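You operate a simulated robot arm through the tools that you are given. There is no shell and no other tool.

The job below is to be done with a simulated robot arm. You get a single attempt, and the scene is never put back.

TASK
Set out a snack: the bun on the spread napkin, and thinned juice.
Fine: Spread the yellow napkin flat, bun on its half by the fridge. Water from the purple jug into the measuring cup to 150 ML, then stir with the mixing spoon till no streaks show. Jug and spoon go back. Spill no more than 8 ml. Drop, topple, chip or break nothing, tools too; pinch, knock, crush or weigh down nobody. Set down upright: jug, mixing spoon.

Only the result counts: the job must be done as asked and must still hold three seconds after the hand-in. Knocking over, shifting, dropping, spilling or breaking anything else fails it. Flat cloth is picked up by pressing the open fingertips on it (5 to 10 N) and closing them slowly along it; thin cloth reads only 2 to 8 mm in the jaws.

THE ROBOT
A 6-joint arm with a two-finger parallel gripper, fixed in place. Base frame: the origin is at the foot of the arm, x ahead of it, y to its left, z up; the work surface is at about z = 914. Units: mm, degrees, N and s.
With the tool pointing down near the work surface it reaches from about 360 to 820 mm from the base axis. Its first joint turns from -166.0 to 166.0 degrees. Payload 3.91 kg.
The TCP is the grasp point between the finger pads, 30 mm short of the fingertips. In the tool frame z runs along the fingers and y along their closing line. Largest opening 110 mm; finger width 20, thickness 10; the body of the gripper, 48 by 112 mm, starts 55 mm behind the TCP.
Orientation is told as [roll, pitch, yaw] about the base's x, y, z axes, in that order, counted from this pose: with the fingers straight down and closing along the base's y, the tool's x points along the base's -x, its y along +y and its z along -z.

THE INTERFACE
- The arm moves only by the tool move_arm. Its argument "increments" is one flat list of numbers, 7 for each row, row after row: the turn, a rotation vector about the tool's x, y, z in units of 8 degrees (1.0 is 8 degrees), then the shift along the tool's x, y, z in units of 30 mm (1.0 is 30 mm), then the opening in per cent of the stroke, from 0 (shut) to 100 (fully open). In form: [ax, ay, az, dx, dy, dz, hand, ax, ay, az, dx, dy, dz, hand, ...]. A call has 1 to 20 rows; each row shifts and turns the commanded pose from where the row before left it, along the tool's axes as they then stand. A call with a number of a shift or a turn outside -1 to 1 is refused whole. Each row takes 0.2 s and may step no farther than 50 mm and 8.6 degrees from the row before; otherwise, or with a gripper value out of range, the whole call is refused. A pose out of reach is approached as far as the arm can. The call stops where the force on the tool passes 80 N (or 10 N more than at its start, if that is more) or the arm is blocked; 0.2 s more then pass. Each finger travels about 45 mm/s and halts on what it meets, pressing with about 27 N; the grip force reading is that of the motor and also rises with nothing between the fingers. The clock runs only during rows and for 0.2 s after the last one: add rows that do not move to give the fingers time. It gives the time, the measured TCP pose, the force on the tool (base axes), the opening and the grip force at its end, in the units of the frame above (readings bear some noise), with the torque about the TCP (base axes, N m) and any sound that the robot's microphone picked up.
- Cameras (640 x 400 px; columns grow to the right, rows downward): "scene" is fixed at [405.3, -644.6, 1677.1]; the picture's right is [1.00, 0.04, 0.00], its down [0.02, -0.43, -0.90] and it looks along [-0.04, 0.90, -0.43] (base axes); focal length 366 px, centre (320, 200). "wrist" rides on the gripper at [77, 7, -114] in the tool frame; the picture's right is [-0.09, 1.00, 0.00], its down [-0.80, -0.07, -0.59] and it looks along [-0.59, -0.05, 0.80] (tool axes); focal length 270 px, centre (320, 200). There is no depth. A picture from a camera that has moved, and an enlarged one, comes with that camera's place and axes in the base frame and with its lens. The place of the scene camera against the robot may be out by one fixed shift of up to 12 mm in any direction.
- grab_frame(camera): a new picture of that camera. The clock stands still meanwhile.
- move_column(by): slides the trunk up (or, below 0, down) by that many mm; the arm rides with it, the base frame stays. It gives what a move gives, with no picture.
- enlarge(camera, box): a new picture of the part [left, top, right, bottom] of that camera's present view, enlarged. The clock stands still meanwhile.
- hand_in(): hands the job in; it is judged then, once.

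Places have to be worked out from the pictures, the camera data and where the tool is seen. Open the gripper and draw the arm clear of the work before you hand the job in, unless the task says otherwise.

The tools are called after "Request:" as a command line: name --argument value ..., lists and objects as JSON in quotes. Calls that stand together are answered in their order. move_arm: Moves the arm, as the interface text tells. Its arguments: {"type":"object","properties":{"increments":{"type":"array"}},"required":["increments"]} The other tools are called the same way: move_column (by) slides the trunk up or down; grab_frame (camera) takes a picture; enlarge (camera, box) takes an enlarged picture of a part of a camera's view; hand_in () hands the job in.

At the start:

```text
time_s: 0.0
ee_pos: [177.1, 433.4, 1318.9]
tcp_rot: [0.0, 0.0, 0.1]
ft_force: [-0.2, 0.5, -0.1]
torque: [0.03, 0.0, 0.02]
grip_width: 110.1
grip_force: 0.0
trunk travel left (down, up): [-575.0, 35.0]
```

scene: 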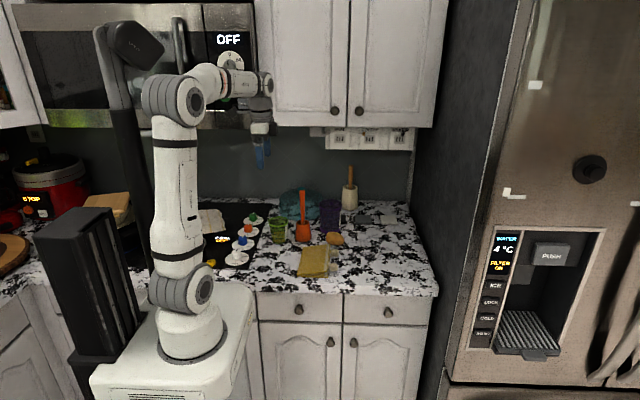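
wrist: 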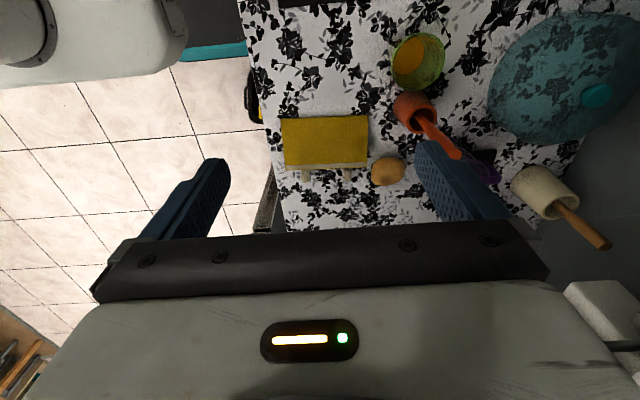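

I'll start by looking closely at the worktop with enlarged views from both cameras before moving.

Request:
enlarge --camera "scene" --box '[190, 160, 450, 300]'

Request:
enlarge --camera "wrist" --box '[230, 0, 640, 256]'

```text
2.46 times, centred on (320, 230) of scene
camera zoom: at [405.3, -644.6, 1677.1], right [1.0, 0.04, 0.0], down [0.02, -0.43, -0.9], along [-0.04, 0.9, -0.43], focal length 900 px, centre (320, 126)
```

zoom: 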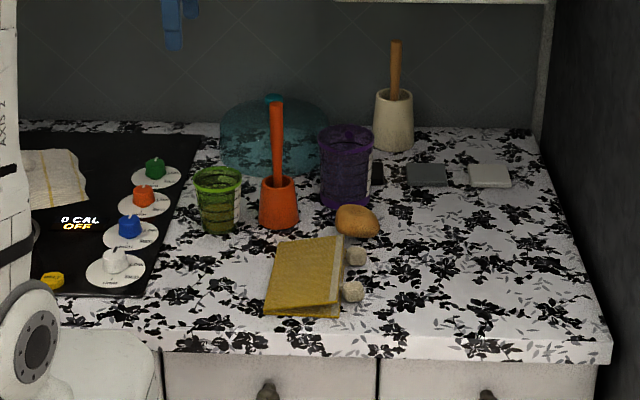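

```text
1.56 times, centred on (435, 128) of wrist
camera zoom: at [99.5, 439.2, 1432.9], right [0.09, 1.0, 0.0], down [0.8, -0.07, 0.59], along [0.59, -0.05, -0.8], focal length 422 px, centre (140, 312)
```

zoom: 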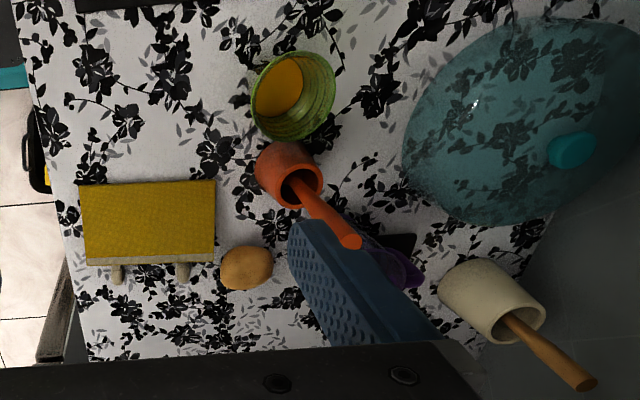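

The napkin seems folded in half with its loose edge toward +x (about x 280–390, y 345–520), with two odd pale knobs beside it. I'll lower the hand straight down 170 mm to get a closer wrist view of the table.

Request:
move_arm --increments '[0, 0, 0, 0, 0, 0.95, 100, 0, 0, 0, 0, 0, 0.95, 100, 0, 0, 0, 0, 0, 0.95, 100, 0, 0, 0, 0, 0, 0.95, 100, 0, 0, 0, 0, 0, 0.95, 100, 0, 0, 0, 0, 0, 0.95, 100]'

Request:
grab_frame --camera "wrist"

```text
time_s: 1.4
ee_pos: [176.9, 432.5, 1148.8]
tcp_rot: [0.0, 0.0, 0.1]
ft_force: [-0.2, 0.7, -0.8]
torque: [-0.02, 0.01, 0.01]
grip_width: 109.9
grip_force: 0.0
trunk travel left (down, up): [-575.0, 35.0]
```

```text
taken
camera wrist: at [100.1, 437.6, 1261.3], right [0.09, 1.0, 0.0], down [0.8, -0.07, 0.59], along [0.59, -0.05, -0.8], focal length 270 px, centre (320, 200)
```

wrist: 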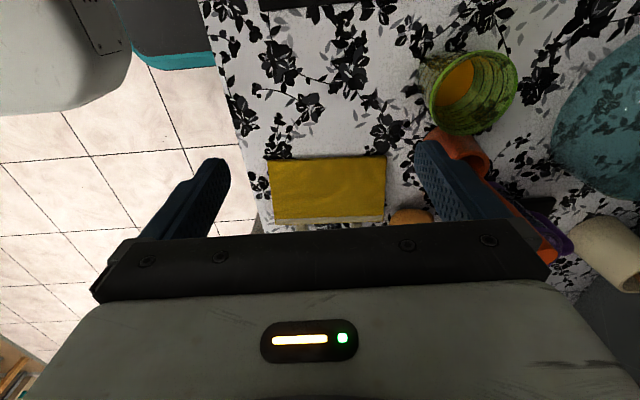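

The napkin's far edge and knobs are hidden by the gripper body, so I'll shift the hand about 125 mm in +x at this height to see them and the vessels better.

Request:
move_arm --increments '[0, 0, 0, -0.85, 0, 0, 100, 0, 0, 0, -0.85, 0, 0, 100, 0, 0, 0, -0.85, 0, 0, 100, 0, 0, 0, -0.85, 0, 0, 100, 0, 0, 0, -0.85, 0, 0, 100]'

Request:
grab_frame --camera "wrist"

Request:
enlarge --camera "wrist" --box '[200, 0, 440, 150]'

```text
time_s: 2.6
ee_pos: [304.9, 434.4, 1147.3]
tcp_rot: [0.0, 0.0, 0.1]
ft_force: [0.3, -0.4, 0.0]
torque: [-0.01, 0.0, -0.01]
grip_width: 109.9
grip_force: 0.1
trunk travel left (down, up): [-575.0, 35.0]
```

```text
taken
camera wrist: at [228.3, 438.8, 1261.2], right [0.09, 1.0, 0.0], down [0.8, -0.07, 0.59], along [0.59, -0.05, -0.8], focal length 270 px, centre (320, 200)
```

wrist: 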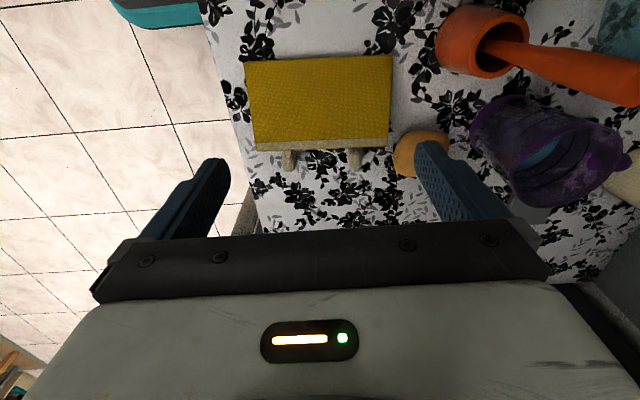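

```text
2.67 times, centred on (320, 75) of wrist
camera zoom: at [228.3, 438.8, 1261.2], right [0.09, 1.0, 0.0], down [0.8, -0.07, 0.59], along [0.59, -0.05, -0.8], focal length 721 px, centre (320, 533)
```

zoom: 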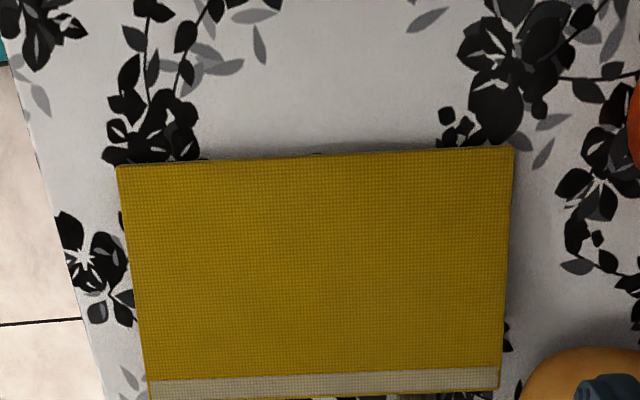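

The folded napkin shows a pale hem along its +x edge with two tabs. I'll zoom on those, and on the jug and spoon crocks.

Request:
enlarge --camera "wrist" --box '[230, 120, 390, 220]'

Request:
enlarge --camera "wrist" --box '[380, 0, 640, 162]'

Request:
enlarge --camera "scene" --box '[260, 180, 380, 255]'

Request:
enlarge --camera "scene" --box '[285, 235, 365, 285]'

```text
4.00 times, centred on (310, 170) of wrist
camera zoom: at [228.3, 438.8, 1261.2], right [0.09, 1.0, 0.0], down [0.8, -0.07, 0.59], along [0.59, -0.05, -0.8], focal length 1081 px, centre (360, 320)
```

zoom: 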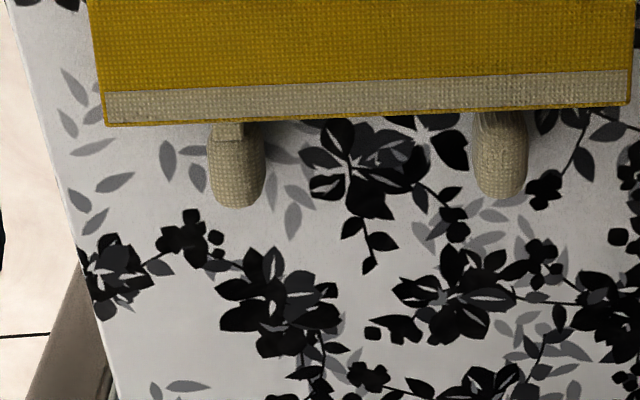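

```text
2.46 times, centred on (510, 81) of wrist
camera zoom: at [228.3, 438.8, 1261.2], right [0.09, 1.0, 0.0], down [0.8, -0.07, 0.59], along [0.59, -0.05, -0.8], focal length 665 px, centre (-148, 493)
```

zoom: 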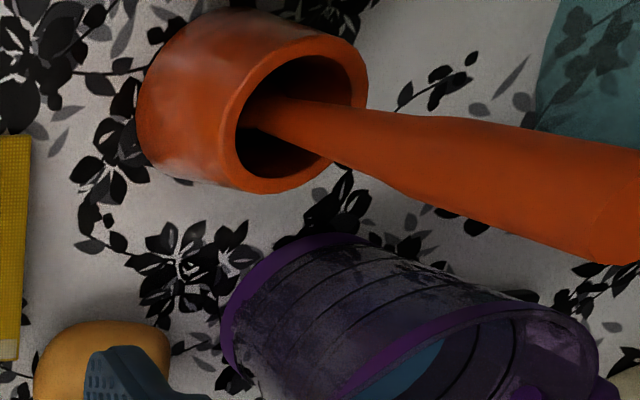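

```text
5.33 times, centred on (320, 218) of scene
camera zoom: at [405.3, -644.6, 1677.1], right [1.0, 0.04, 0.0], down [0.02, -0.43, -0.9], along [-0.04, 0.9, -0.43], focal length 1950 px, centre (320, 107)
```

zoom: 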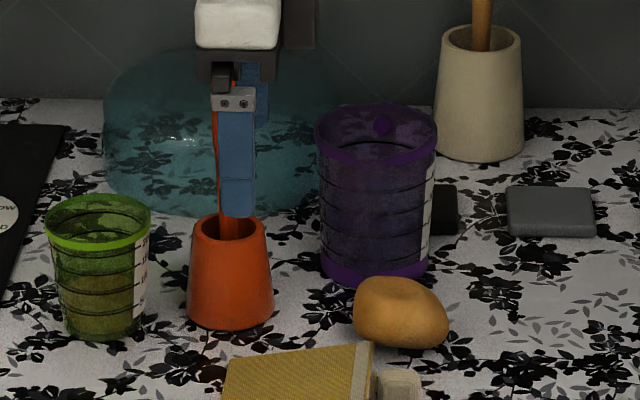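

```text
8.00 times, centred on (325, 260) of scene
camera zoom: at [405.3, -644.6, 1677.1], right [1.0, 0.04, 0.0], down [0.02, -0.43, -0.9], along [-0.04, 0.9, -0.43], focal length 2924 px, centre (280, -280)
```

zoom: 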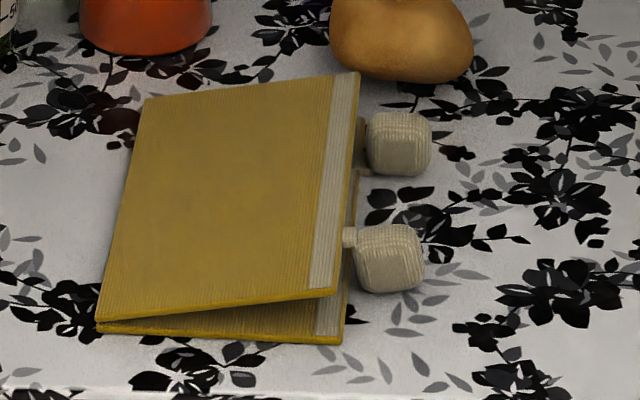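

The napkin is clearly a wedge: bottom layer flat, top layer sloping up to about z 941 at its free +x edge, fold on the −x side. The purple jug holds bluish water; next I raise the hand and move toward +y to look down into the cup, jug and spoon holders.

Request:
move_arm --increments '[0, 0, 0, 0, 0, -0.9, 100, 0, 0, 0, 0, 0, -0.9, 100, 0, 0, 0, 0, 0, -0.9, 100, 0, 0, 0, 0, 0, -0.9, 100, 0, 0, 0, 0.3, 1, 0, 100, 0, 0, 0, 0.3, 1, 0, 100, 0, 0, 0, 0.3, 1, 0, 100, 0, 0, 0, 0.3, 1, 0, 100, 0, 0, 0, 0.3, 1, 0, 100]'

Request:
grab_frame --camera "wrist"

```text
time_s: 4.6
ee_pos: [258.5, 583.3, 1256.2]
tcp_rot: [-0.2, 0.0, 0.1]
ft_force: [-0.6, -0.5, -0.1]
torque: [0.0, 0.0, 0.0]
grip_width: 109.7
grip_force: 0.0
trunk travel left (down, up): [-575.0, 35.0]
```

```text
taken
camera wrist: at [181.8, 589.8, 1370.2], right [0.09, 1.0, 0.0], down [0.8, -0.07, 0.59], along [0.59, -0.05, -0.8], focal length 270 px, centre (320, 200)
```

wrist: 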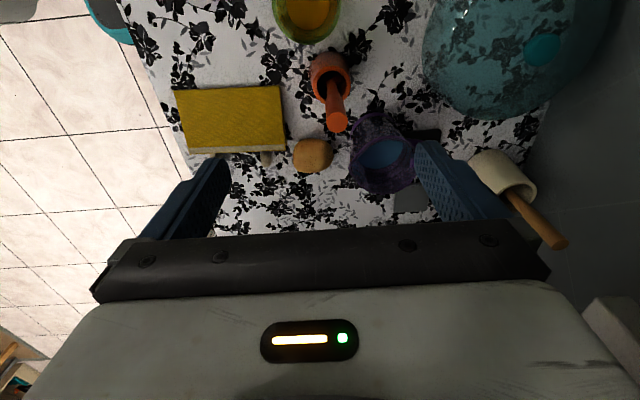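

Everything relevant is now in one view; I'll zoom on the vessels and on the napkin to measure their places.

Request:
enlarge --camera "wrist" --box '[260, 0, 460, 125]'

Request:
enlarge --camera "wrist" --box '[280, 90, 440, 190]'

Request:
enlarge --camera "wrist" --box '[160, 75, 320, 175]'

Request:
enlarge --camera "wrist" --box '[400, 0, 640, 250]'

```text
3.20 times, centred on (360, 62) of wrist
camera zoom: at [181.8, 589.8, 1370.2], right [0.09, 1.0, 0.0], down [0.8, -0.07, 0.59], along [0.59, -0.05, -0.8], focal length 865 px, centre (192, 640)
```

zoom: 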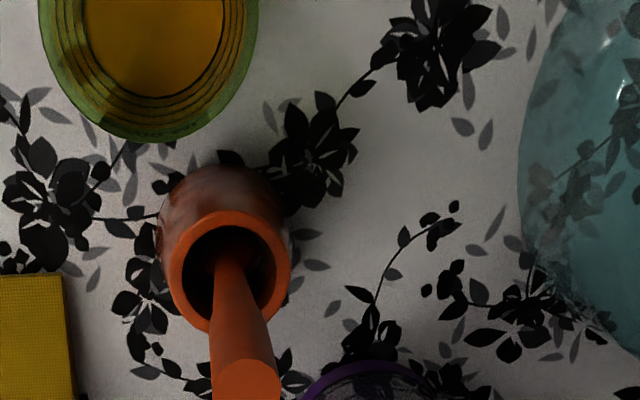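

```text
4.00 times, centred on (360, 140) of wrist
camera zoom: at [181.8, 589.8, 1370.2], right [0.09, 1.0, 0.0], down [0.8, -0.07, 0.59], along [0.59, -0.05, -0.8], focal length 1081 px, centre (160, 440)
```

zoom: 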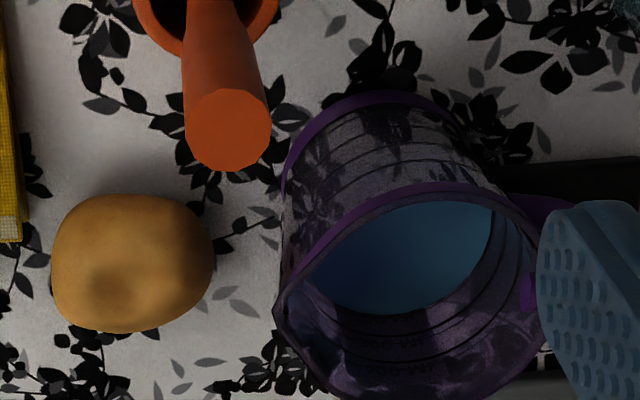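

```text
4.00 times, centred on (240, 125) of wrist
camera zoom: at [181.8, 589.8, 1370.2], right [0.09, 1.0, 0.0], down [0.8, -0.07, 0.59], along [0.59, -0.05, -0.8], focal length 1081 px, centre (640, 500)
```

zoom: 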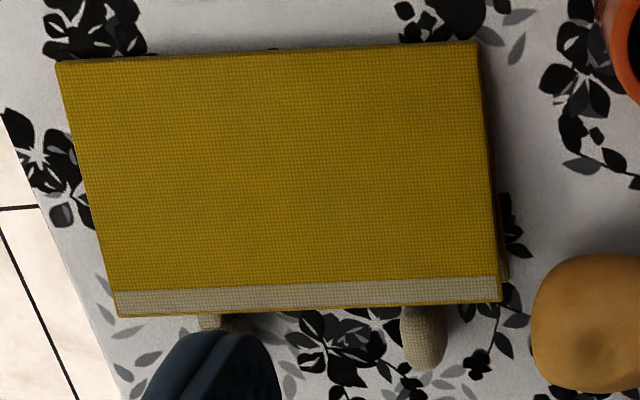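

```text
1.60 times, centred on (520, 125) of wrist
camera zoom: at [181.8, 589.8, 1370.2], right [0.09, 1.0, 0.0], down [0.8, -0.07, 0.59], along [0.59, -0.05, -0.8], focal length 432 px, centre (0, 320)
```

zoom: 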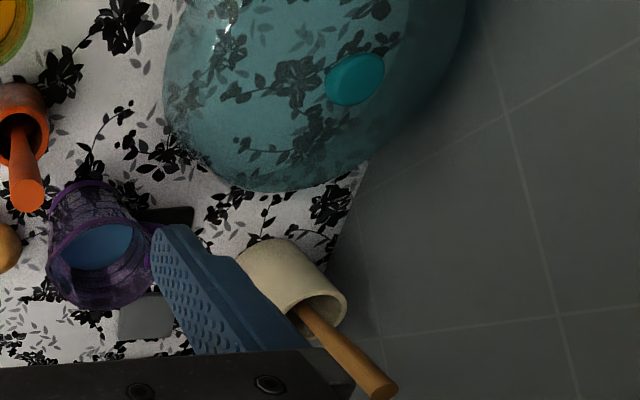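

The jug has a spout toward −y and a handle toward +y (both near the y direction), water inside; the orange spoon stands in the orange holder. I'll turn the hand −90° yaw in place (useful for gripping the jug later) to get a second viewing direction.

Request:
move_arm --increments '[0, 0, 0.9375, 0, 0, 0, 100, 0, 0, 0.9375, 0, 0, 0, 100, 0, 0, 0.9375, 0, 0, 0, 100, 0, 0, 0.9375, 0, 0, 0, 100, 0, 0, 0.9375, 0, 0, 0, 100, 0, 0, 0.9375, 0, 0, 0, 100, 0, 0, 0.9375, 0, 0, 0, 100, 0, 0, 0.9375, 0, 0, 0, 100, 0, 0, 0.9375, 0, 0, 0, 100, 0, 0, 0.9375, 0, 0, 0, 100, 0, 0, 0.9375, 0, 0, 0, 100, 0, 0, 0.9375, 0, 0, 0, 100]'

Request:
grab_frame --camera "wrist"

Request:
grab_frame --camera "scene"

```text
time_s: 5.7
ee_pos: [249.5, 571.1, 1260.3]
tcp_rot: [-0.5, -0.2, -30.4]
ft_force: [-22.0, -56.8, -3.6]
torque: [7.02, -2.9, 5.73]
grip_width: 109.8
grip_force: 0.1
trunk travel left (down, up): [-575.0, 35.0]
stopped in row 5: the force on the tool passed its limit at 91 N (the readings are from after the stop); the commanded pose is now the measured one
```

```text
taken
camera wrist: at [187.4, 616.0, 1373.4], right [0.58, 0.81, -0.01], down [0.65, -0.46, 0.6], along [0.48, -0.35, -0.8], focal length 270 px, centre (320, 200)
```

wrist: 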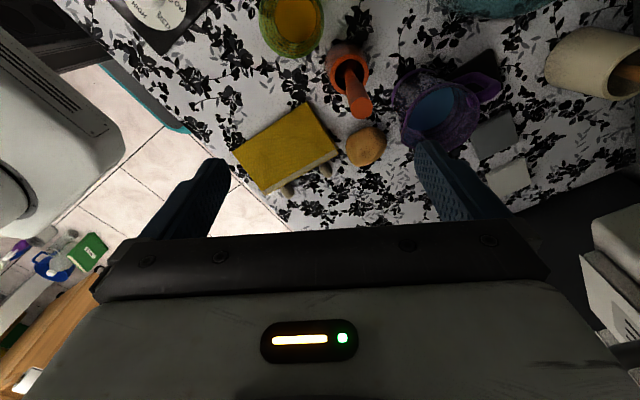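

```text
taken
```

scene: 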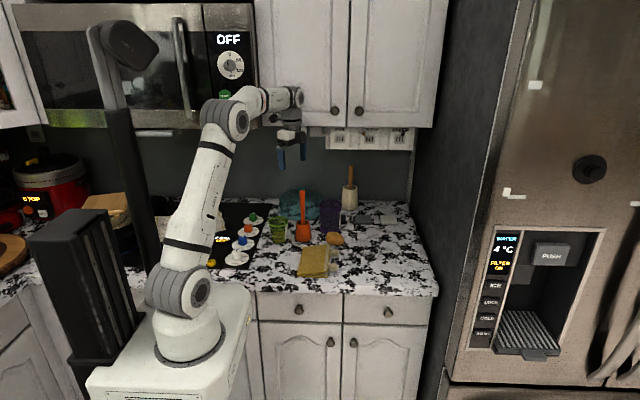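

The stop at row 5 with force toward −y means the wrist touched the wall cabinet overhead (its bottom is near z 1350), so I back straight away in −y and slightly down. From here on I keep the wrist low and forward when working near the wall.

Request:
move_arm --increments '[0, 0, 0, -0.25, -0.43, 0, 100, 0, 0, 0, -0.5, -0.86, 0, 100, 0, 0, 0, -0.5, -0.86, 0, 100, 0, 0, 0, -0.5, -0.86, 0, 100, 0, 0, 0, -0.5, -0.86, 0, 100]'

Request:
grab_frame --camera "scene"

Request:
enlarge --camera "wrist" --box '[210, 0, 530, 200]'

```text
time_s: 6.9
ee_pos: [255.4, 446.3, 1257.1]
tcp_rot: [-0.6, -0.2, -31.2]
ft_force: [0.7, 0.8, 0.3]
torque: [0.01, 0.03, -0.03]
grip_width: 109.6
grip_force: 0.1
trunk travel left (down, up): [-575.0, 35.0]
```

```text
taken
```

scene: 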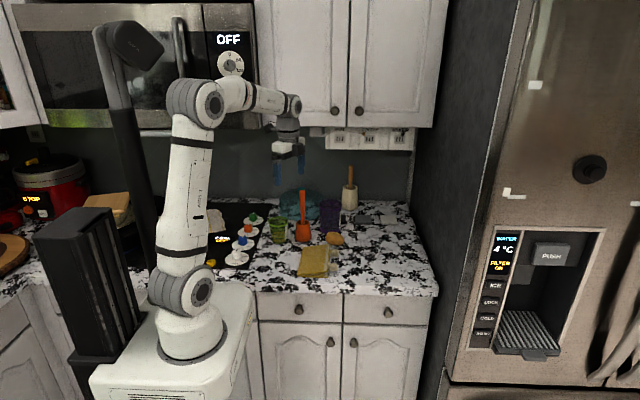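

```text
2.00 times, centred on (370, 100) of wrist
camera zoom: at [191.9, 491.6, 1370.0], right [0.59, 0.81, -0.01], down [0.65, -0.47, 0.6], along [0.48, -0.36, -0.8], focal length 541 px, centre (220, 400)
```

zoom: 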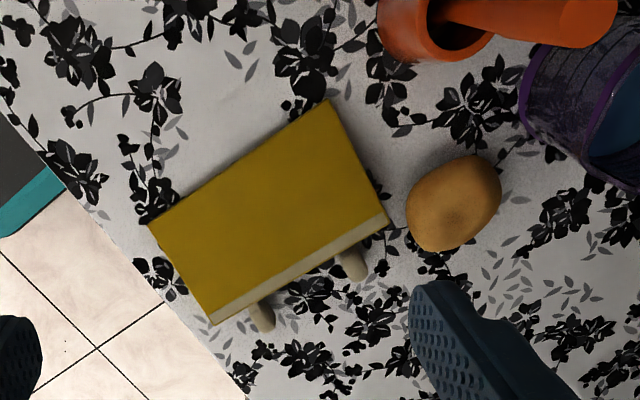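

The arm is free again and nothing seems disturbed. I continue the turn to yaw −90° here, well clear of the cabinet.

Request:
move_arm --increments '[0, 0, 0.92, 0, 0, 0, 100, 0, 0, 0.92, 0, 0, 0, 100, 0, 0, 0.92, 0, 0, 0, 100, 0, 0, 0.92, 0, 0, 0, 100, 0, 0, 0.92, 0, 0, 0, 100, 0, 0, 0.92, 0, 0, 0, 100, 0, 0, 0.92, 0, 0, 0, 100, 0, 0, 0.92, 0, 0, 0, 100]'

Request:
grab_frame --camera "wrist"

```text
time_s: 8.7
ee_pos: [256.4, 447.7, 1255.2]
tcp_rot: [-0.1, -0.8, -90.0]
ft_force: [-0.6, 0.1, -0.4]
torque: [0.0, 0.01, 0.0]
grip_width: 110.1
grip_force: 0.0
trunk travel left (down, up): [-575.0, 35.0]
```

```text
taken
camera wrist: at [261.6, 525.0, 1368.4], right [1.0, -0.09, 0.0], down [-0.07, -0.79, 0.61], along [-0.05, -0.6, -0.8], focal length 270 px, centre (320, 200)
```

wrist: 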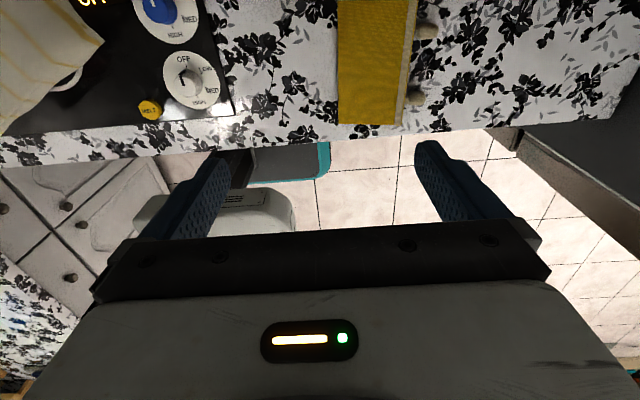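

Zooming on the napkin from this side to understand the tabs and the fold.

Request:
enlarge --camera "wrist" --box '[300, 0, 500, 125]'

Request:
enlarge --camera "wrist" --box '[0, 0, 240, 150]'

```text
3.20 times, centred on (400, 62) of wrist
camera zoom: at [261.6, 525.0, 1368.4], right [1.0, -0.09, 0.0], down [-0.07, -0.79, 0.61], along [-0.05, -0.6, -0.8], focal length 865 px, centre (64, 640)
```

zoom: 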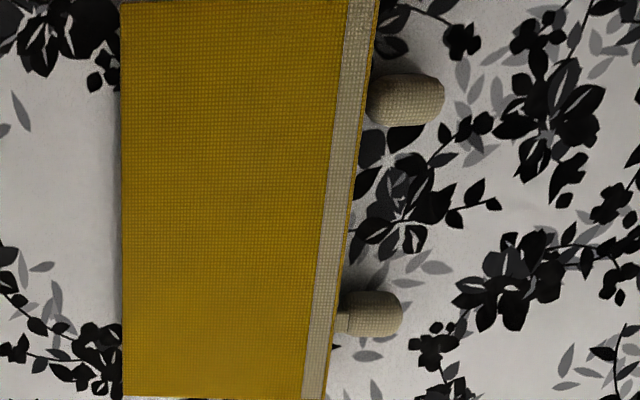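

```text
2.67 times, centred on (120, 75) of wrist
camera zoom: at [261.6, 525.0, 1368.4], right [1.0, -0.09, 0.0], down [-0.07, -0.79, 0.61], along [-0.05, -0.6, -0.8], focal length 721 px, centre (853, 533)
```

zoom: 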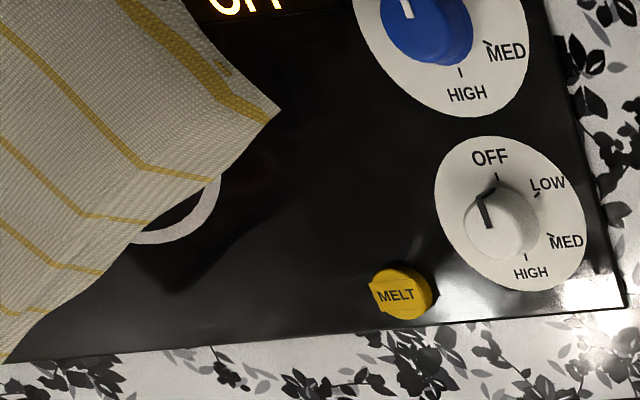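

The napkin hinges at its −x side; my plan is to turn the top layer like a page with a closed finger bar reaching in from the front (−y) side, and the same "tool pointing +y" posture will serve for pouring. I tilt the hand up to point along +y here in free space to check that posture.

Request:
move_arm --increments '[0, 0.9375, 0, 0, 0, 0, 100, 0, 0.9375, 0, 0, 0, 0, 100, 0, 0.9375, 0, 0, 0, 0, 100, 0, 0.9375, 0, 0, 0, 0, 100, 0, 0.9375, 0, 0, 0, 0, 100, 0, 0.9375, 0, 0, 0, 0, 100, 0, 0.9375, 0, 0, 0, 0, 100, 0, 0.9375, 0, 0, 0, 0, 100, 0, 0.9375, 0, 0, 0, 0, 100, 0, 0.9375, 0, 0, 0, 0, 100]'

Request:
grab_frame --camera "wrist"

Request:
grab_frame --camera "scene"

```text
time_s: 10.9
ee_pos: [254.7, 447.6, 1256.3]
tcp_rot: [-0.3, 74.3, -90.1]
ft_force: [0.0, 0.1, -0.3]
torque: [0.0, -0.01, -0.03]
grip_width: 109.9
grip_force: 0.1
trunk travel left (down, up): [-575.0, 35.0]
```

```text
taken
camera wrist: at [261.6, 356.7, 1360.4], right [1.0, -0.02, -0.09], down [-0.07, -0.79, -0.61], along [-0.05, 0.61, -0.79], focal length 270 px, centre (320, 200)
```

wrist: 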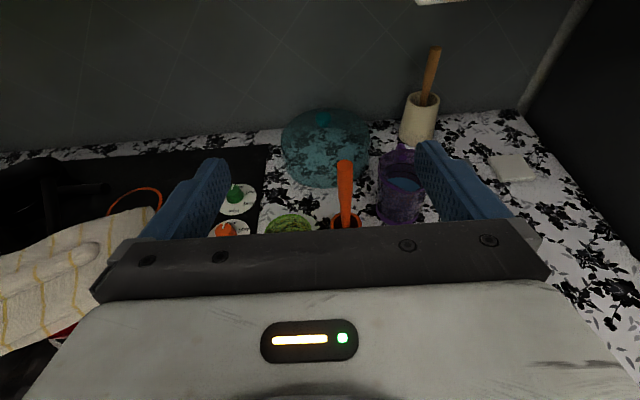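

```text
taken
```

scene: 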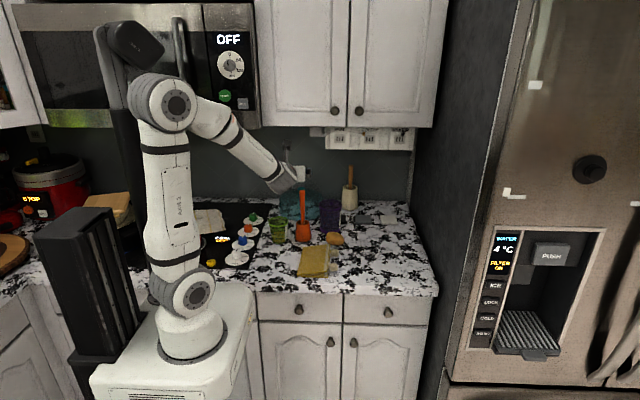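

The posture works. From this new viewpoint I zoom on the vessels to pin their places by comparison with the earlier view.

Request:
enlarge --camera "wrist" --box '[250, 80, 450, 240]'

Request:
enlarge --camera "scene" --box '[264, 205, 304, 245]'

Request:
enlarge --camera "scene" --box '[310, 190, 360, 240]'

```text
2.50 times, centred on (350, 160) of wrist
camera zoom: at [261.6, 356.7, 1360.4], right [1.0, -0.02, -0.09], down [-0.07, -0.79, -0.61], along [-0.05, 0.61, -0.79], focal length 676 px, centre (245, 300)
```

zoom: 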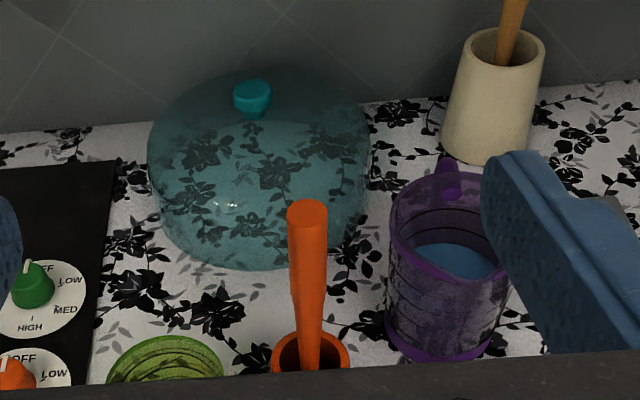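

```text
10.00 times, centred on (284, 225) of scene
camera zoom: at [405.3, -644.6, 1677.1], right [1.0, 0.04, 0.0], down [0.02, -0.43, -0.9], along [-0.04, 0.9, -0.43], focal length 3656 px, centre (680, -50)
```

zoom: 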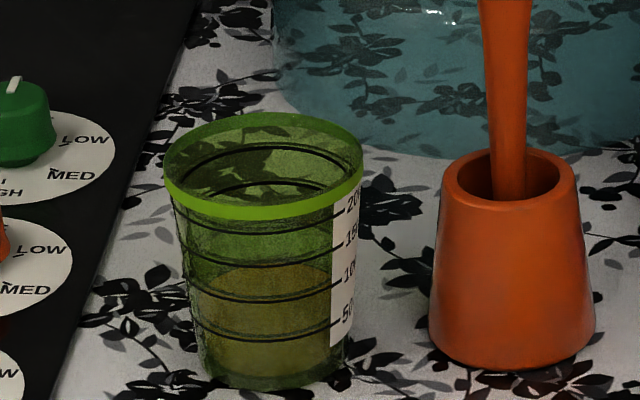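

```text
8.00 times, centred on (335, 215) of scene
camera zoom: at [405.3, -644.6, 1677.1], right [1.0, 0.04, 0.0], down [0.02, -0.43, -0.9], along [-0.04, 0.9, -0.43], focal length 2924 px, centre (200, 80)
```

zoom: 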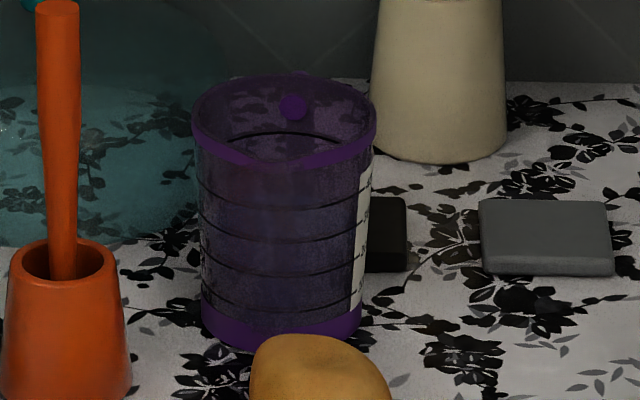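

I now place things: cup centre ≈ (187, 578) with rim z ≈ 999 (juice near the 100 ring), orange holder ≈ (282, 596), jug ≈ (385, 667) with rim z ≈ 1027, bun ≈ (406, 565). Next I bring the hand, still pointing +y, forward and lower in front of the napkin to test reach and view the wedge.

Request:
move_arm --increments '[0, 0, 0, -0.852, 0.766, -0.6, 100, 0, 0, 0, -0.852, 0.766, -0.6, 100, 0, 0, 0, -0.852, 0.766, -0.6, 60, 0, 0, 0, -0.852, 0.766, -0.6, 40, 0, 0, 0, -0.852, 0.766, -0.6, 20, 0, 0, 0, 0, 0, 0, 0, 0, 0, 0, 0, 0, 0, 0]'

Request:
grab_frame --camera "wrist"

Request:
grab_frame --camera "scene"

```text
time_s: 12.5
ee_pos: [370.7, 324.6, 1157.4]
tcp_rot: [-0.5, 74.2, -90.3]
ft_force: [-0.9, 0.2, -0.1]
torque: [0.02, 0.0, -0.01]
grip_width: 6.5
grip_force: 0.1
trunk travel left (down, up): [-575.0, 35.0]
```

```text
taken
camera wrist: at [378.6, 234.0, 1261.3], right [1.0, -0.02, -0.09], down [-0.07, -0.79, -0.61], along [-0.06, 0.61, -0.79], focal length 270 px, centre (320, 200)
```

wrist: 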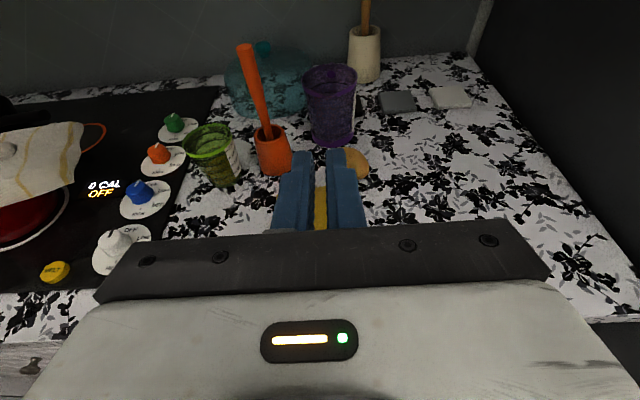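

```text
taken
```

scene: 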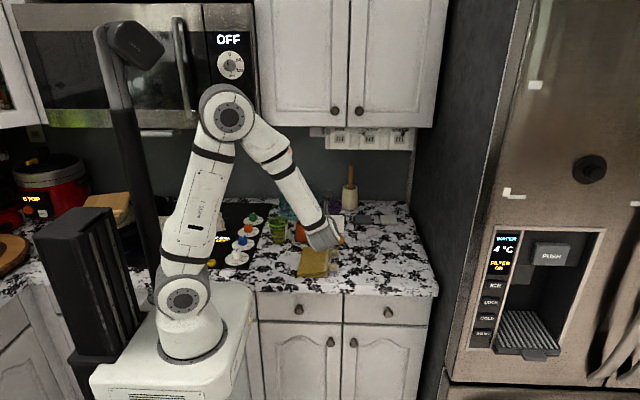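

The pose is reachable with the forearm dropping in front of the counter. I lower the closed fingers to just in front of the napkin's near edge (tip about y 314, z 942) for a close look at the wedge.

Request:
move_arm --increments '[0, 0, 0, -0.877, 0.017, 0.0625, 0, 0, 0, 0, -0.877, 0.017, 0.0625, 0, 0, 0, 0, -0.877, 0.017, 0.0625, 0, 0, 0, 0, -0.877, 0.017, 0.0625, 0, 0, 0, 0, -0.877, 0.017, 0.0625, 0, 0, 0, 0, -0.877, 0.017, 0.0625, 0, 0, 0, 0, -0.877, 0.017, 0.0625, 0, 0, 0, 0, -0.8, 0.017, 0.0625, 0]'

Request:
grab_frame --camera "wrist"

Request:
enlarge --camera "scene" --box '[270, 220, 370, 295]'

```text
time_s: 14.3
ee_pos: [372.6, 282.0, 953.5]
tcp_rot: [-0.2, 74.3, -90.3]
ft_force: [0.0, 0.0, -0.9]
torque: [0.02, -0.02, 0.01]
grip_width: 0.0
grip_force: 27.1
trunk travel left (down, up): [-575.0, 35.0]
```

```text
taken
camera wrist: at [378.9, 193.1, 1057.2], right [1.0, -0.02, -0.09], down [-0.07, -0.79, -0.61], along [-0.05, 0.61, -0.79], focal length 270 px, centre (320, 200)
```

wrist: 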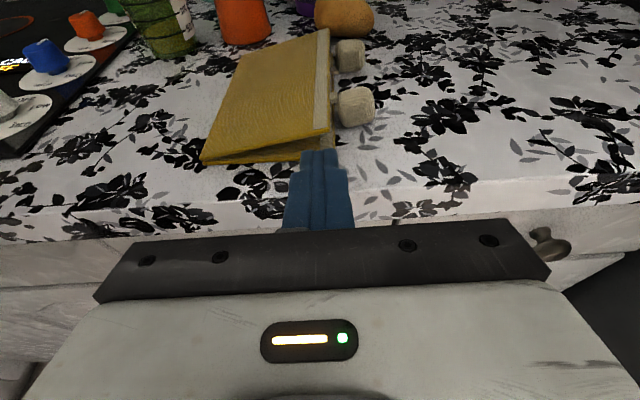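

```text
5.33 times, centred on (320, 258) of scene
camera zoom: at [405.3, -644.6, 1677.1], right [1.0, 0.04, 0.0], down [0.02, -0.43, -0.9], along [-0.04, 0.9, -0.43], focal length 1950 px, centre (320, -107)
```

zoom: 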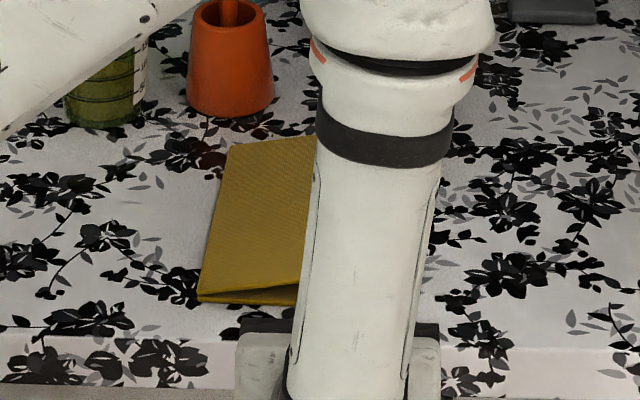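

Reachable and close. I zoom in on the wedge and the tabs from this front view.

Request:
enlarge --camera "wrist" --box '[190, 20, 400, 180]'

Request:
enlarge --camera "wrist" --box '[290, 60, 390, 170]'

```text
2.50 times, centred on (295, 100) of wrist
camera zoom: at [378.9, 193.1, 1057.2], right [1.0, -0.02, -0.09], down [-0.07, -0.79, -0.61], along [-0.05, 0.61, -0.79], focal length 676 px, centre (382, 450)
```

zoom: 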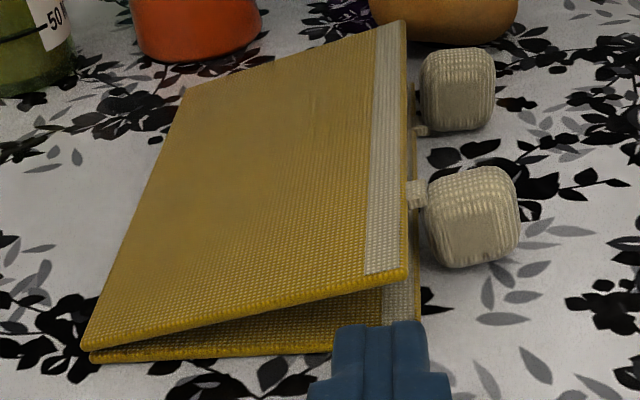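

```text
3.64 times, centred on (340, 115) of wrist
camera zoom: at [378.9, 193.1, 1057.2], right [1.0, -0.02, -0.09], down [-0.07, -0.79, -0.61], along [-0.05, 0.61, -0.79], focal length 983 px, centre (247, 509)
```

zoom: 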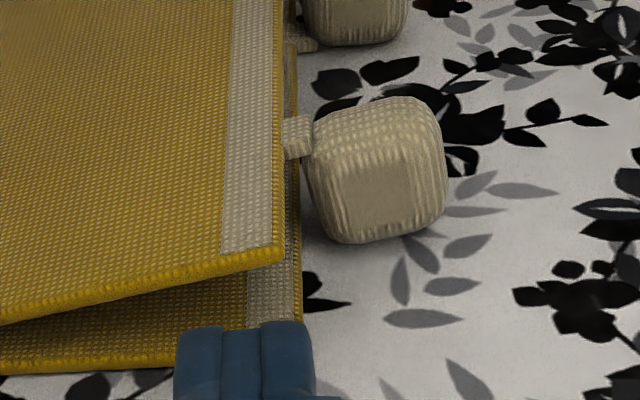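

The top sheet looks stiff (about 4–5 mm thick) with roughly a 20 mm gap at the corner, and one tassel hangs on the top hem. I'll level the hand, roll it about 75° so the jaws straddle the sheet (one finger under, one over), partly open, and look from the side-mounted camera before inserting.

Request:
move_arm --increments '[0, 0.98, 0, 0, 0, 0, 0, 0, 0.98, 0, 0, 0, 0, 0, 0, 0, 0.944, 0, 0, 0, 10, 0, 0, 0.944, 0, 0, 0, 20, 0, 0, 0.944, 0, 0, 0, 30, 0, 0, 0.944, 0, 0, 0, 36, 0, 0, 0.944, 0, 0, 0, 36, 0, 0, 0.944, 0, 0, 0, 36, 0, 0, 0.944, 0, 0, 0, 36, 0, 0, 0.944, 0, 0, 0, 36, 0, 0, 0.944, 0, 0, 0, 36, 0, 0, 0.944, 0, 0, 0, 36]'

Request:
grab_frame --camera "wrist"

Request:
grab_frame --camera "scene"

```text
time_s: 16.9
ee_pos: [373.4, 284.3, 953.5]
tcp_rot: [-90.0, 14.3, -179.9]
ft_force: [0.6, 0.2, 1.3]
torque: [0.0, 0.0, 0.02]
grip_width: 39.6
grip_force: 0.0
trunk travel left (down, up): [-575.0, 35.0]
```

```text
taken
camera wrist: at [449.9, 168.4, 964.4], right [0.16, 0.0, -0.99], down [-0.79, -0.6, -0.13], along [-0.59, 0.8, -0.1], focal length 270 px, centre (320, 200)
```

wrist: 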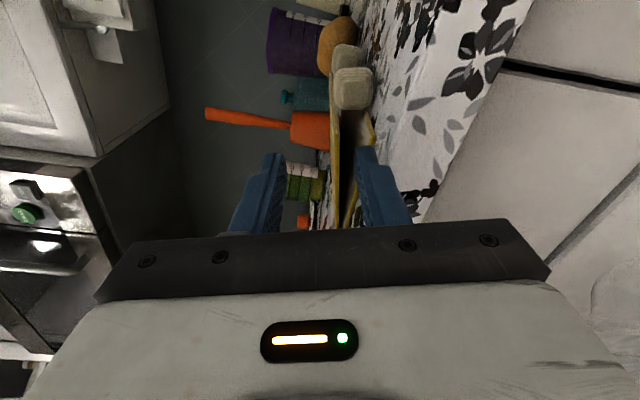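

```text
taken
```

scene: 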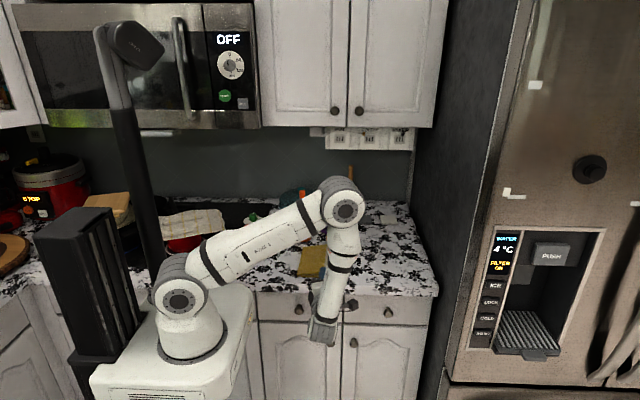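

The jaw straddle view is exactly what I need; I zoom on the wedge and fingers.

Request:
enlarge --camera "wrist" --box '[230, 30, 440, 230]'

Request:
enlarge --camera "scene" --box '[280, 230, 380, 300]'

```text
2.00 times, centred on (335, 130) of wrist
camera zoom: at [449.9, 168.4, 964.4], right [0.16, 0.0, -0.99], down [-0.79, -0.6, -0.13], along [-0.59, 0.8, -0.1], focal length 541 px, centre (290, 340)
```

zoom: 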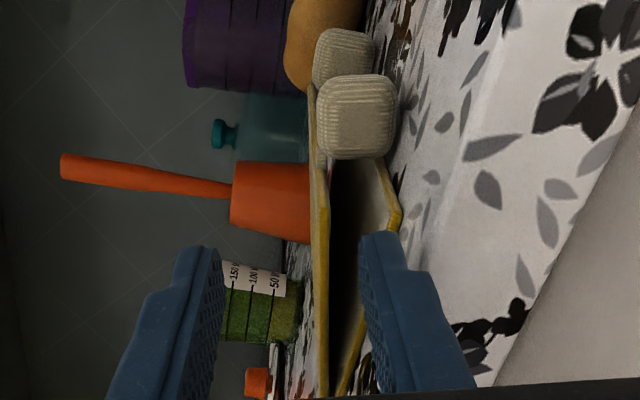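

```text
5.71 times, centred on (330, 265) of scene
camera zoom: at [405.3, -644.6, 1677.1], right [1.0, 0.04, 0.0], down [0.02, -0.43, -0.9], along [-0.04, 0.9, -0.43], focal length 2089 px, centre (263, -171)
```

zoom: 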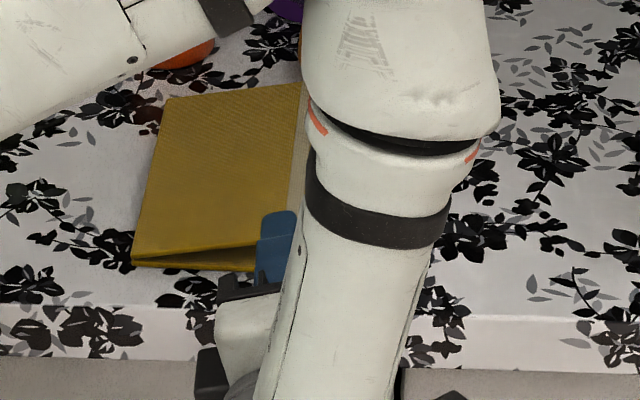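

The sheet's near corner is at about (384, 343, 942), and the lower finger (z ≈ 922–934) already sits centred in the gap. I shift 7 mm to −x to stay clear of the tassel strap and advance until the tips are just at the napkin's near edge, then look.

Request:
move_arm --increments '[0, 0, 0, -0.226, -0.058, 0, 36, 0, 0, 0, 0, 0, 0.55, 36, 0, 0, 0, 0, 0, 0.55, 36]'

Request:
enlarge --camera "wrist" --box '[230, 30, 440, 230]'

```text
time_s: 17.7
ee_pos: [364.8, 317.9, 952.9]
tcp_rot: [-89.8, 14.3, -179.9]
ft_force: [0.0, 0.4, 0.1]
torque: [0.0, 0.01, 0.01]
grip_width: 39.9
grip_force: 0.1
trunk travel left (down, up): [-575.0, 35.0]
```

```text
2.00 times, centred on (335, 130) of wrist
camera zoom: at [442.6, 202.4, 964.3], right [0.16, 0.0, -0.99], down [-0.79, -0.6, -0.13], along [-0.59, 0.8, -0.1], focal length 541 px, centre (290, 340)
```

zoom: 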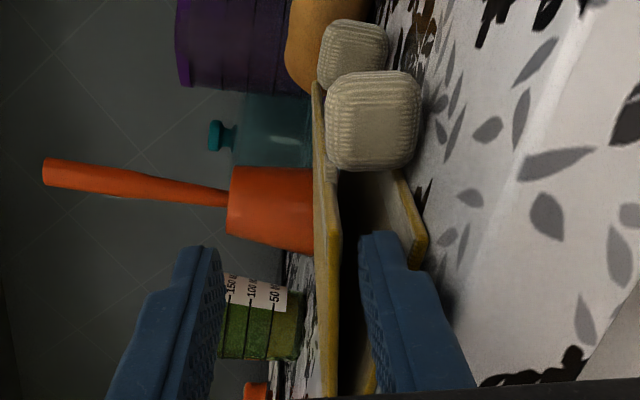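

The lower fingertip is well centred in the gap between the sheets. I insert another 30 mm slowly and check.

Request:
move_arm --increments '[0, 0, 0, 0, 0, 0.35, 36, 0, 0, 0, 0, 0, 0.35, 36, 0, 0, 0, 0, 0, 0.3, 36]'

Request:
enlarge --camera "wrist" --box '[230, 30, 440, 230]'

```text
time_s: 18.5
ee_pos: [364.8, 346.9, 951.6]
tcp_rot: [-89.9, 14.3, -179.9]
ft_force: [1.4, 0.2, 0.7]
torque: [0.03, 0.02, 0.01]
grip_width: 39.5
grip_force: 0.1
trunk travel left (down, up): [-575.0, 35.0]
```

```text
2.00 times, centred on (335, 130) of wrist
camera zoom: at [441.8, 231.6, 963.5], right [0.16, 0.0, -0.99], down [-0.79, -0.6, -0.13], along [-0.59, 0.8, -0.1], focal length 541 px, centre (290, 340)
```

zoom: 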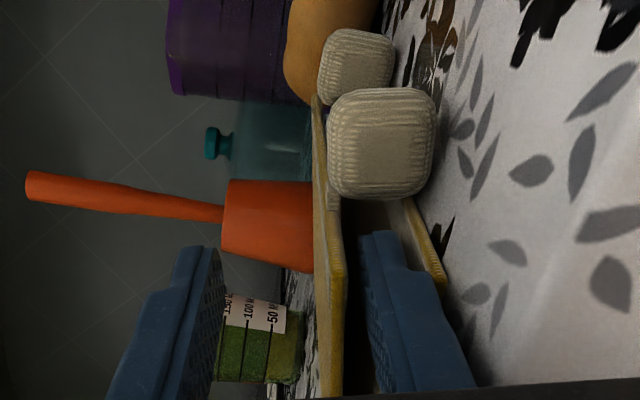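

The finger is inside the wedge under the top sheet. I close slowly so the jaws meet on the sheet.

Request:
move_arm --increments '[0, 0, 0, 0, 0, 0, 30, 0, 0, 0, 0, 0, 0, 24, 0, 0, 0, 0, 0, 0, 18, 0, 0, 0, 0, 0, 0, 12, 0, 0, 0, 0, 0, 0, 6, 0, 0, 0, 0, 0, 0, 0, 0, 0, 0, 0, 0, 0, 0]'

Request:
enlarge --camera "wrist" --box '[230, 30, 440, 230]'

Request:
enlarge --camera "scene" --box '[280, 230, 380, 300]'

```text
time_s: 20.1
ee_pos: [365.4, 347.7, 952.4]
tcp_rot: [-90.0, 14.4, -180.0]
ft_force: [0.0, 0.6, 0.1]
torque: [-0.02, -0.03, -0.02]
grip_width: 3.1
grip_force: 26.9
trunk travel left (down, up): [-575.0, 35.0]
```

```text
2.00 times, centred on (335, 130) of wrist
camera zoom: at [441.8, 231.6, 963.4], right [0.16, 0.0, -0.99], down [-0.79, -0.6, -0.13], along [-0.59, 0.8, -0.1], focal length 541 px, centre (290, 340)
```

zoom: 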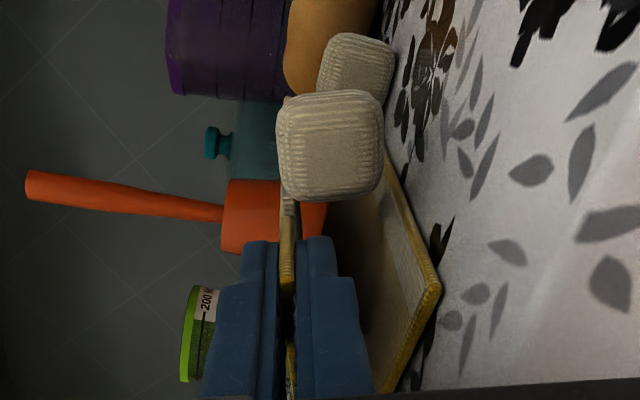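

```text
5.71 times, centred on (330, 265) of scene
camera zoom: at [405.3, -644.6, 1677.1], right [1.0, 0.04, 0.0], down [0.02, -0.43, -0.9], along [-0.04, 0.9, -0.43], focal length 2089 px, centre (263, -171)
```

zoom: 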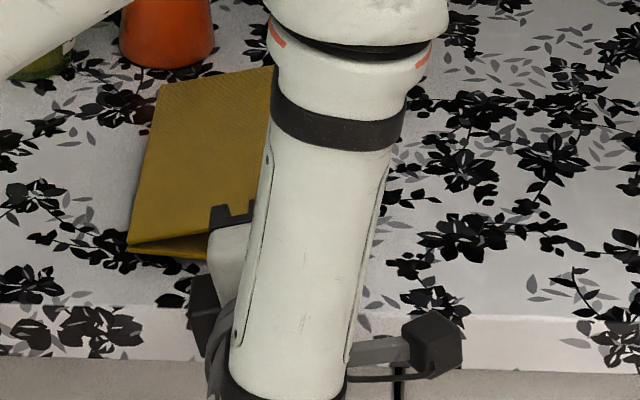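

Width 3.1 mm with 27 N means the top sheet is gripped alone, and the near tassel came up with it. I'll now turn the page: rotate about the fold line (x ≈ 279, z ≈ 917, skewed ~2°) in small coordinated steps, starting with three rows to verify the motion.

Request:
move_arm --increments '[-0.0367, -0.0094, -0.984, -0.0823, -0.3994, 0.007, 0, -0.0367, -0.0094, -0.984, -0.0798, -0.3999, 0.007, 0, -0.0367, -0.0094, -0.984, -0.0772, -0.4004, 0.007, 0]'

Request:
enlarge --camera "wrist" --box '[180, 0, 500, 230]'

Request:
enlarge --camera "scene" --box '[260, 210, 400, 300]'

```text
time_s: 20.9
ee_pos: [345.0, 347.7, 983.0]
tcp_rot: [-88.6, 38.1, -179.3]
ft_force: [0.2, 0.3, -0.1]
torque: [-0.03, 0.04, -0.04]
grip_width: 3.0
grip_force: 26.9
trunk travel left (down, up): [-575.0, 35.0]
```

```text
1.74 times, centred on (340, 115) of wrist
camera zoom: at [409.6, 233.2, 1026.0], right [0.55, -0.02, -0.84], down [-0.67, -0.6, -0.43], along [-0.5, 0.8, -0.34], focal length 470 px, centre (285, 348)
```

zoom: 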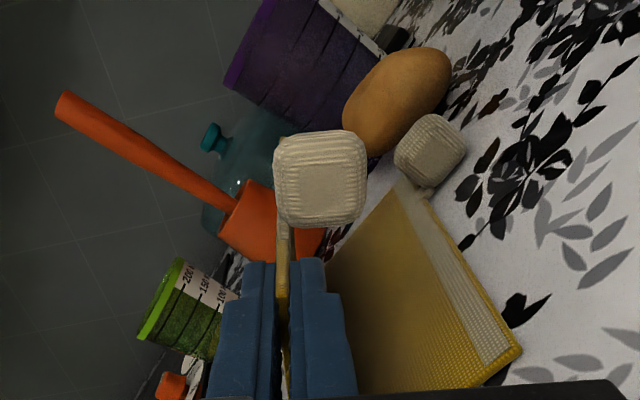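

```text
4.44 times, centred on (330, 255) of scene
camera zoom: at [405.3, -644.6, 1677.1], right [1.0, 0.04, 0.0], down [0.02, -0.43, -0.9], along [-0.04, 0.9, -0.43], focal length 1625 px, centre (276, -44)
```

zoom: 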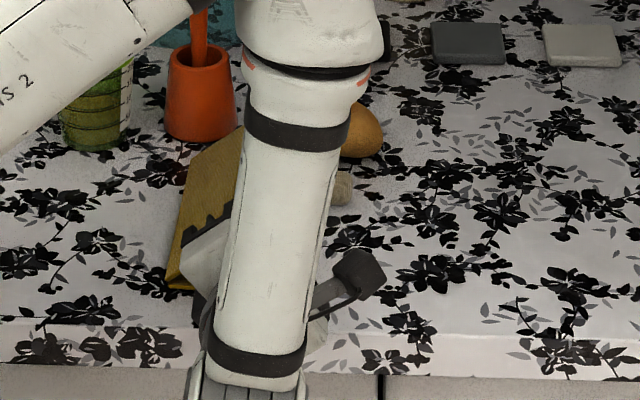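

The pose matched my prediction exactly, the sheet lifts as a stiff page (top tassel with it, lower tassel stays). I continue the turn past vertical with rows 4–12.

Request:
move_arm --increments '[-0.0367, -0.0094, -0.984, -0.0746, -0.4009, 0.007, 0, -0.0367, -0.0094, -0.984, -0.072, -0.4014, 0.007, 0, -0.0367, -0.0094, -0.984, -0.0694, -0.4018, 0.007, 0, -0.0367, -0.0094, -0.984, -0.0668, -0.4023, 0.007, 0, -0.0367, -0.0094, -0.984, -0.0642, -0.4027, 0.007, 0, -0.0367, -0.0094, -0.984, -0.0616, -0.4031, 0.007, 0, -0.0367, -0.0094, -0.984, -0.059, -0.4035, 0.007, 0, -0.0367, -0.0094, -0.984, -0.0564, -0.4039, 0.007, 0, -0.0367, -0.0094, -0.984, -0.0538, -0.4042, 0.007, 0]'

Request:
grab_frame --camera "wrist"

Request:
enlarge --camera "scene" --box '[230, 190, 390, 300]'

```text
time_s: 22.9
ee_pos: [262.0, 366.2, 992.3]
tcp_rot: [83.5, 70.6, -8.3]
ft_force: [-7.6, -6.2, 27.7]
torque: [0.44, -0.24, 0.13]
grip_width: 3.2
grip_force: 27.1
out of reach, approached as far as the arm can: row 6, 7, 8, 9
trunk travel left (down, up): [-575.0, 35.0]
```

```text
taken
camera wrist: at [238.2, 253.0, 1070.7], right [0.97, -0.03, 0.24], down [0.17, -0.63, -0.76], along [0.17, 0.78, -0.61], focal length 270 px, centre (320, 200)
```

wrist: 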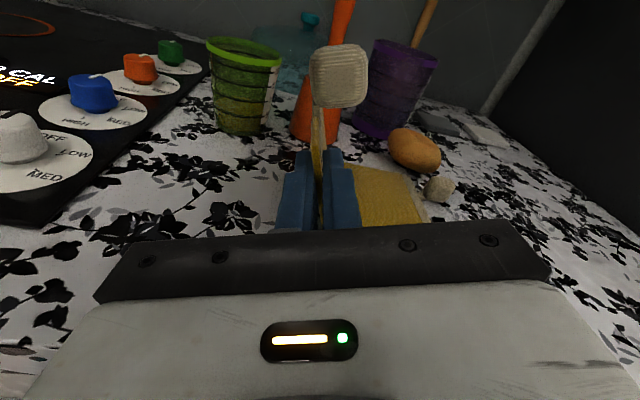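

```text
3.64 times, centred on (310, 245) of scene
camera zoom: at [405.3, -644.6, 1677.1], right [1.0, 0.04, 0.0], down [0.02, -0.43, -0.9], along [-0.04, 0.9, -0.43], focal length 1329 px, centre (356, 36)
```

zoom: 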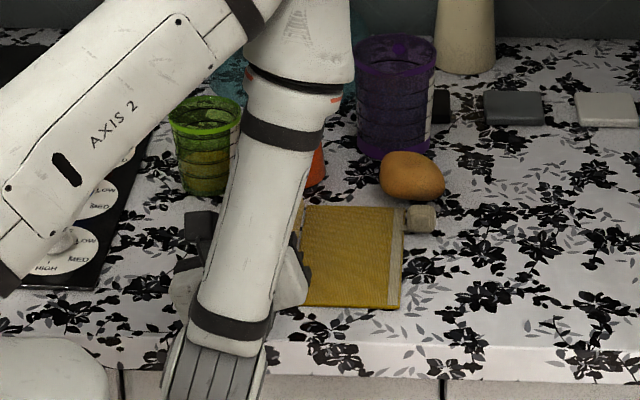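

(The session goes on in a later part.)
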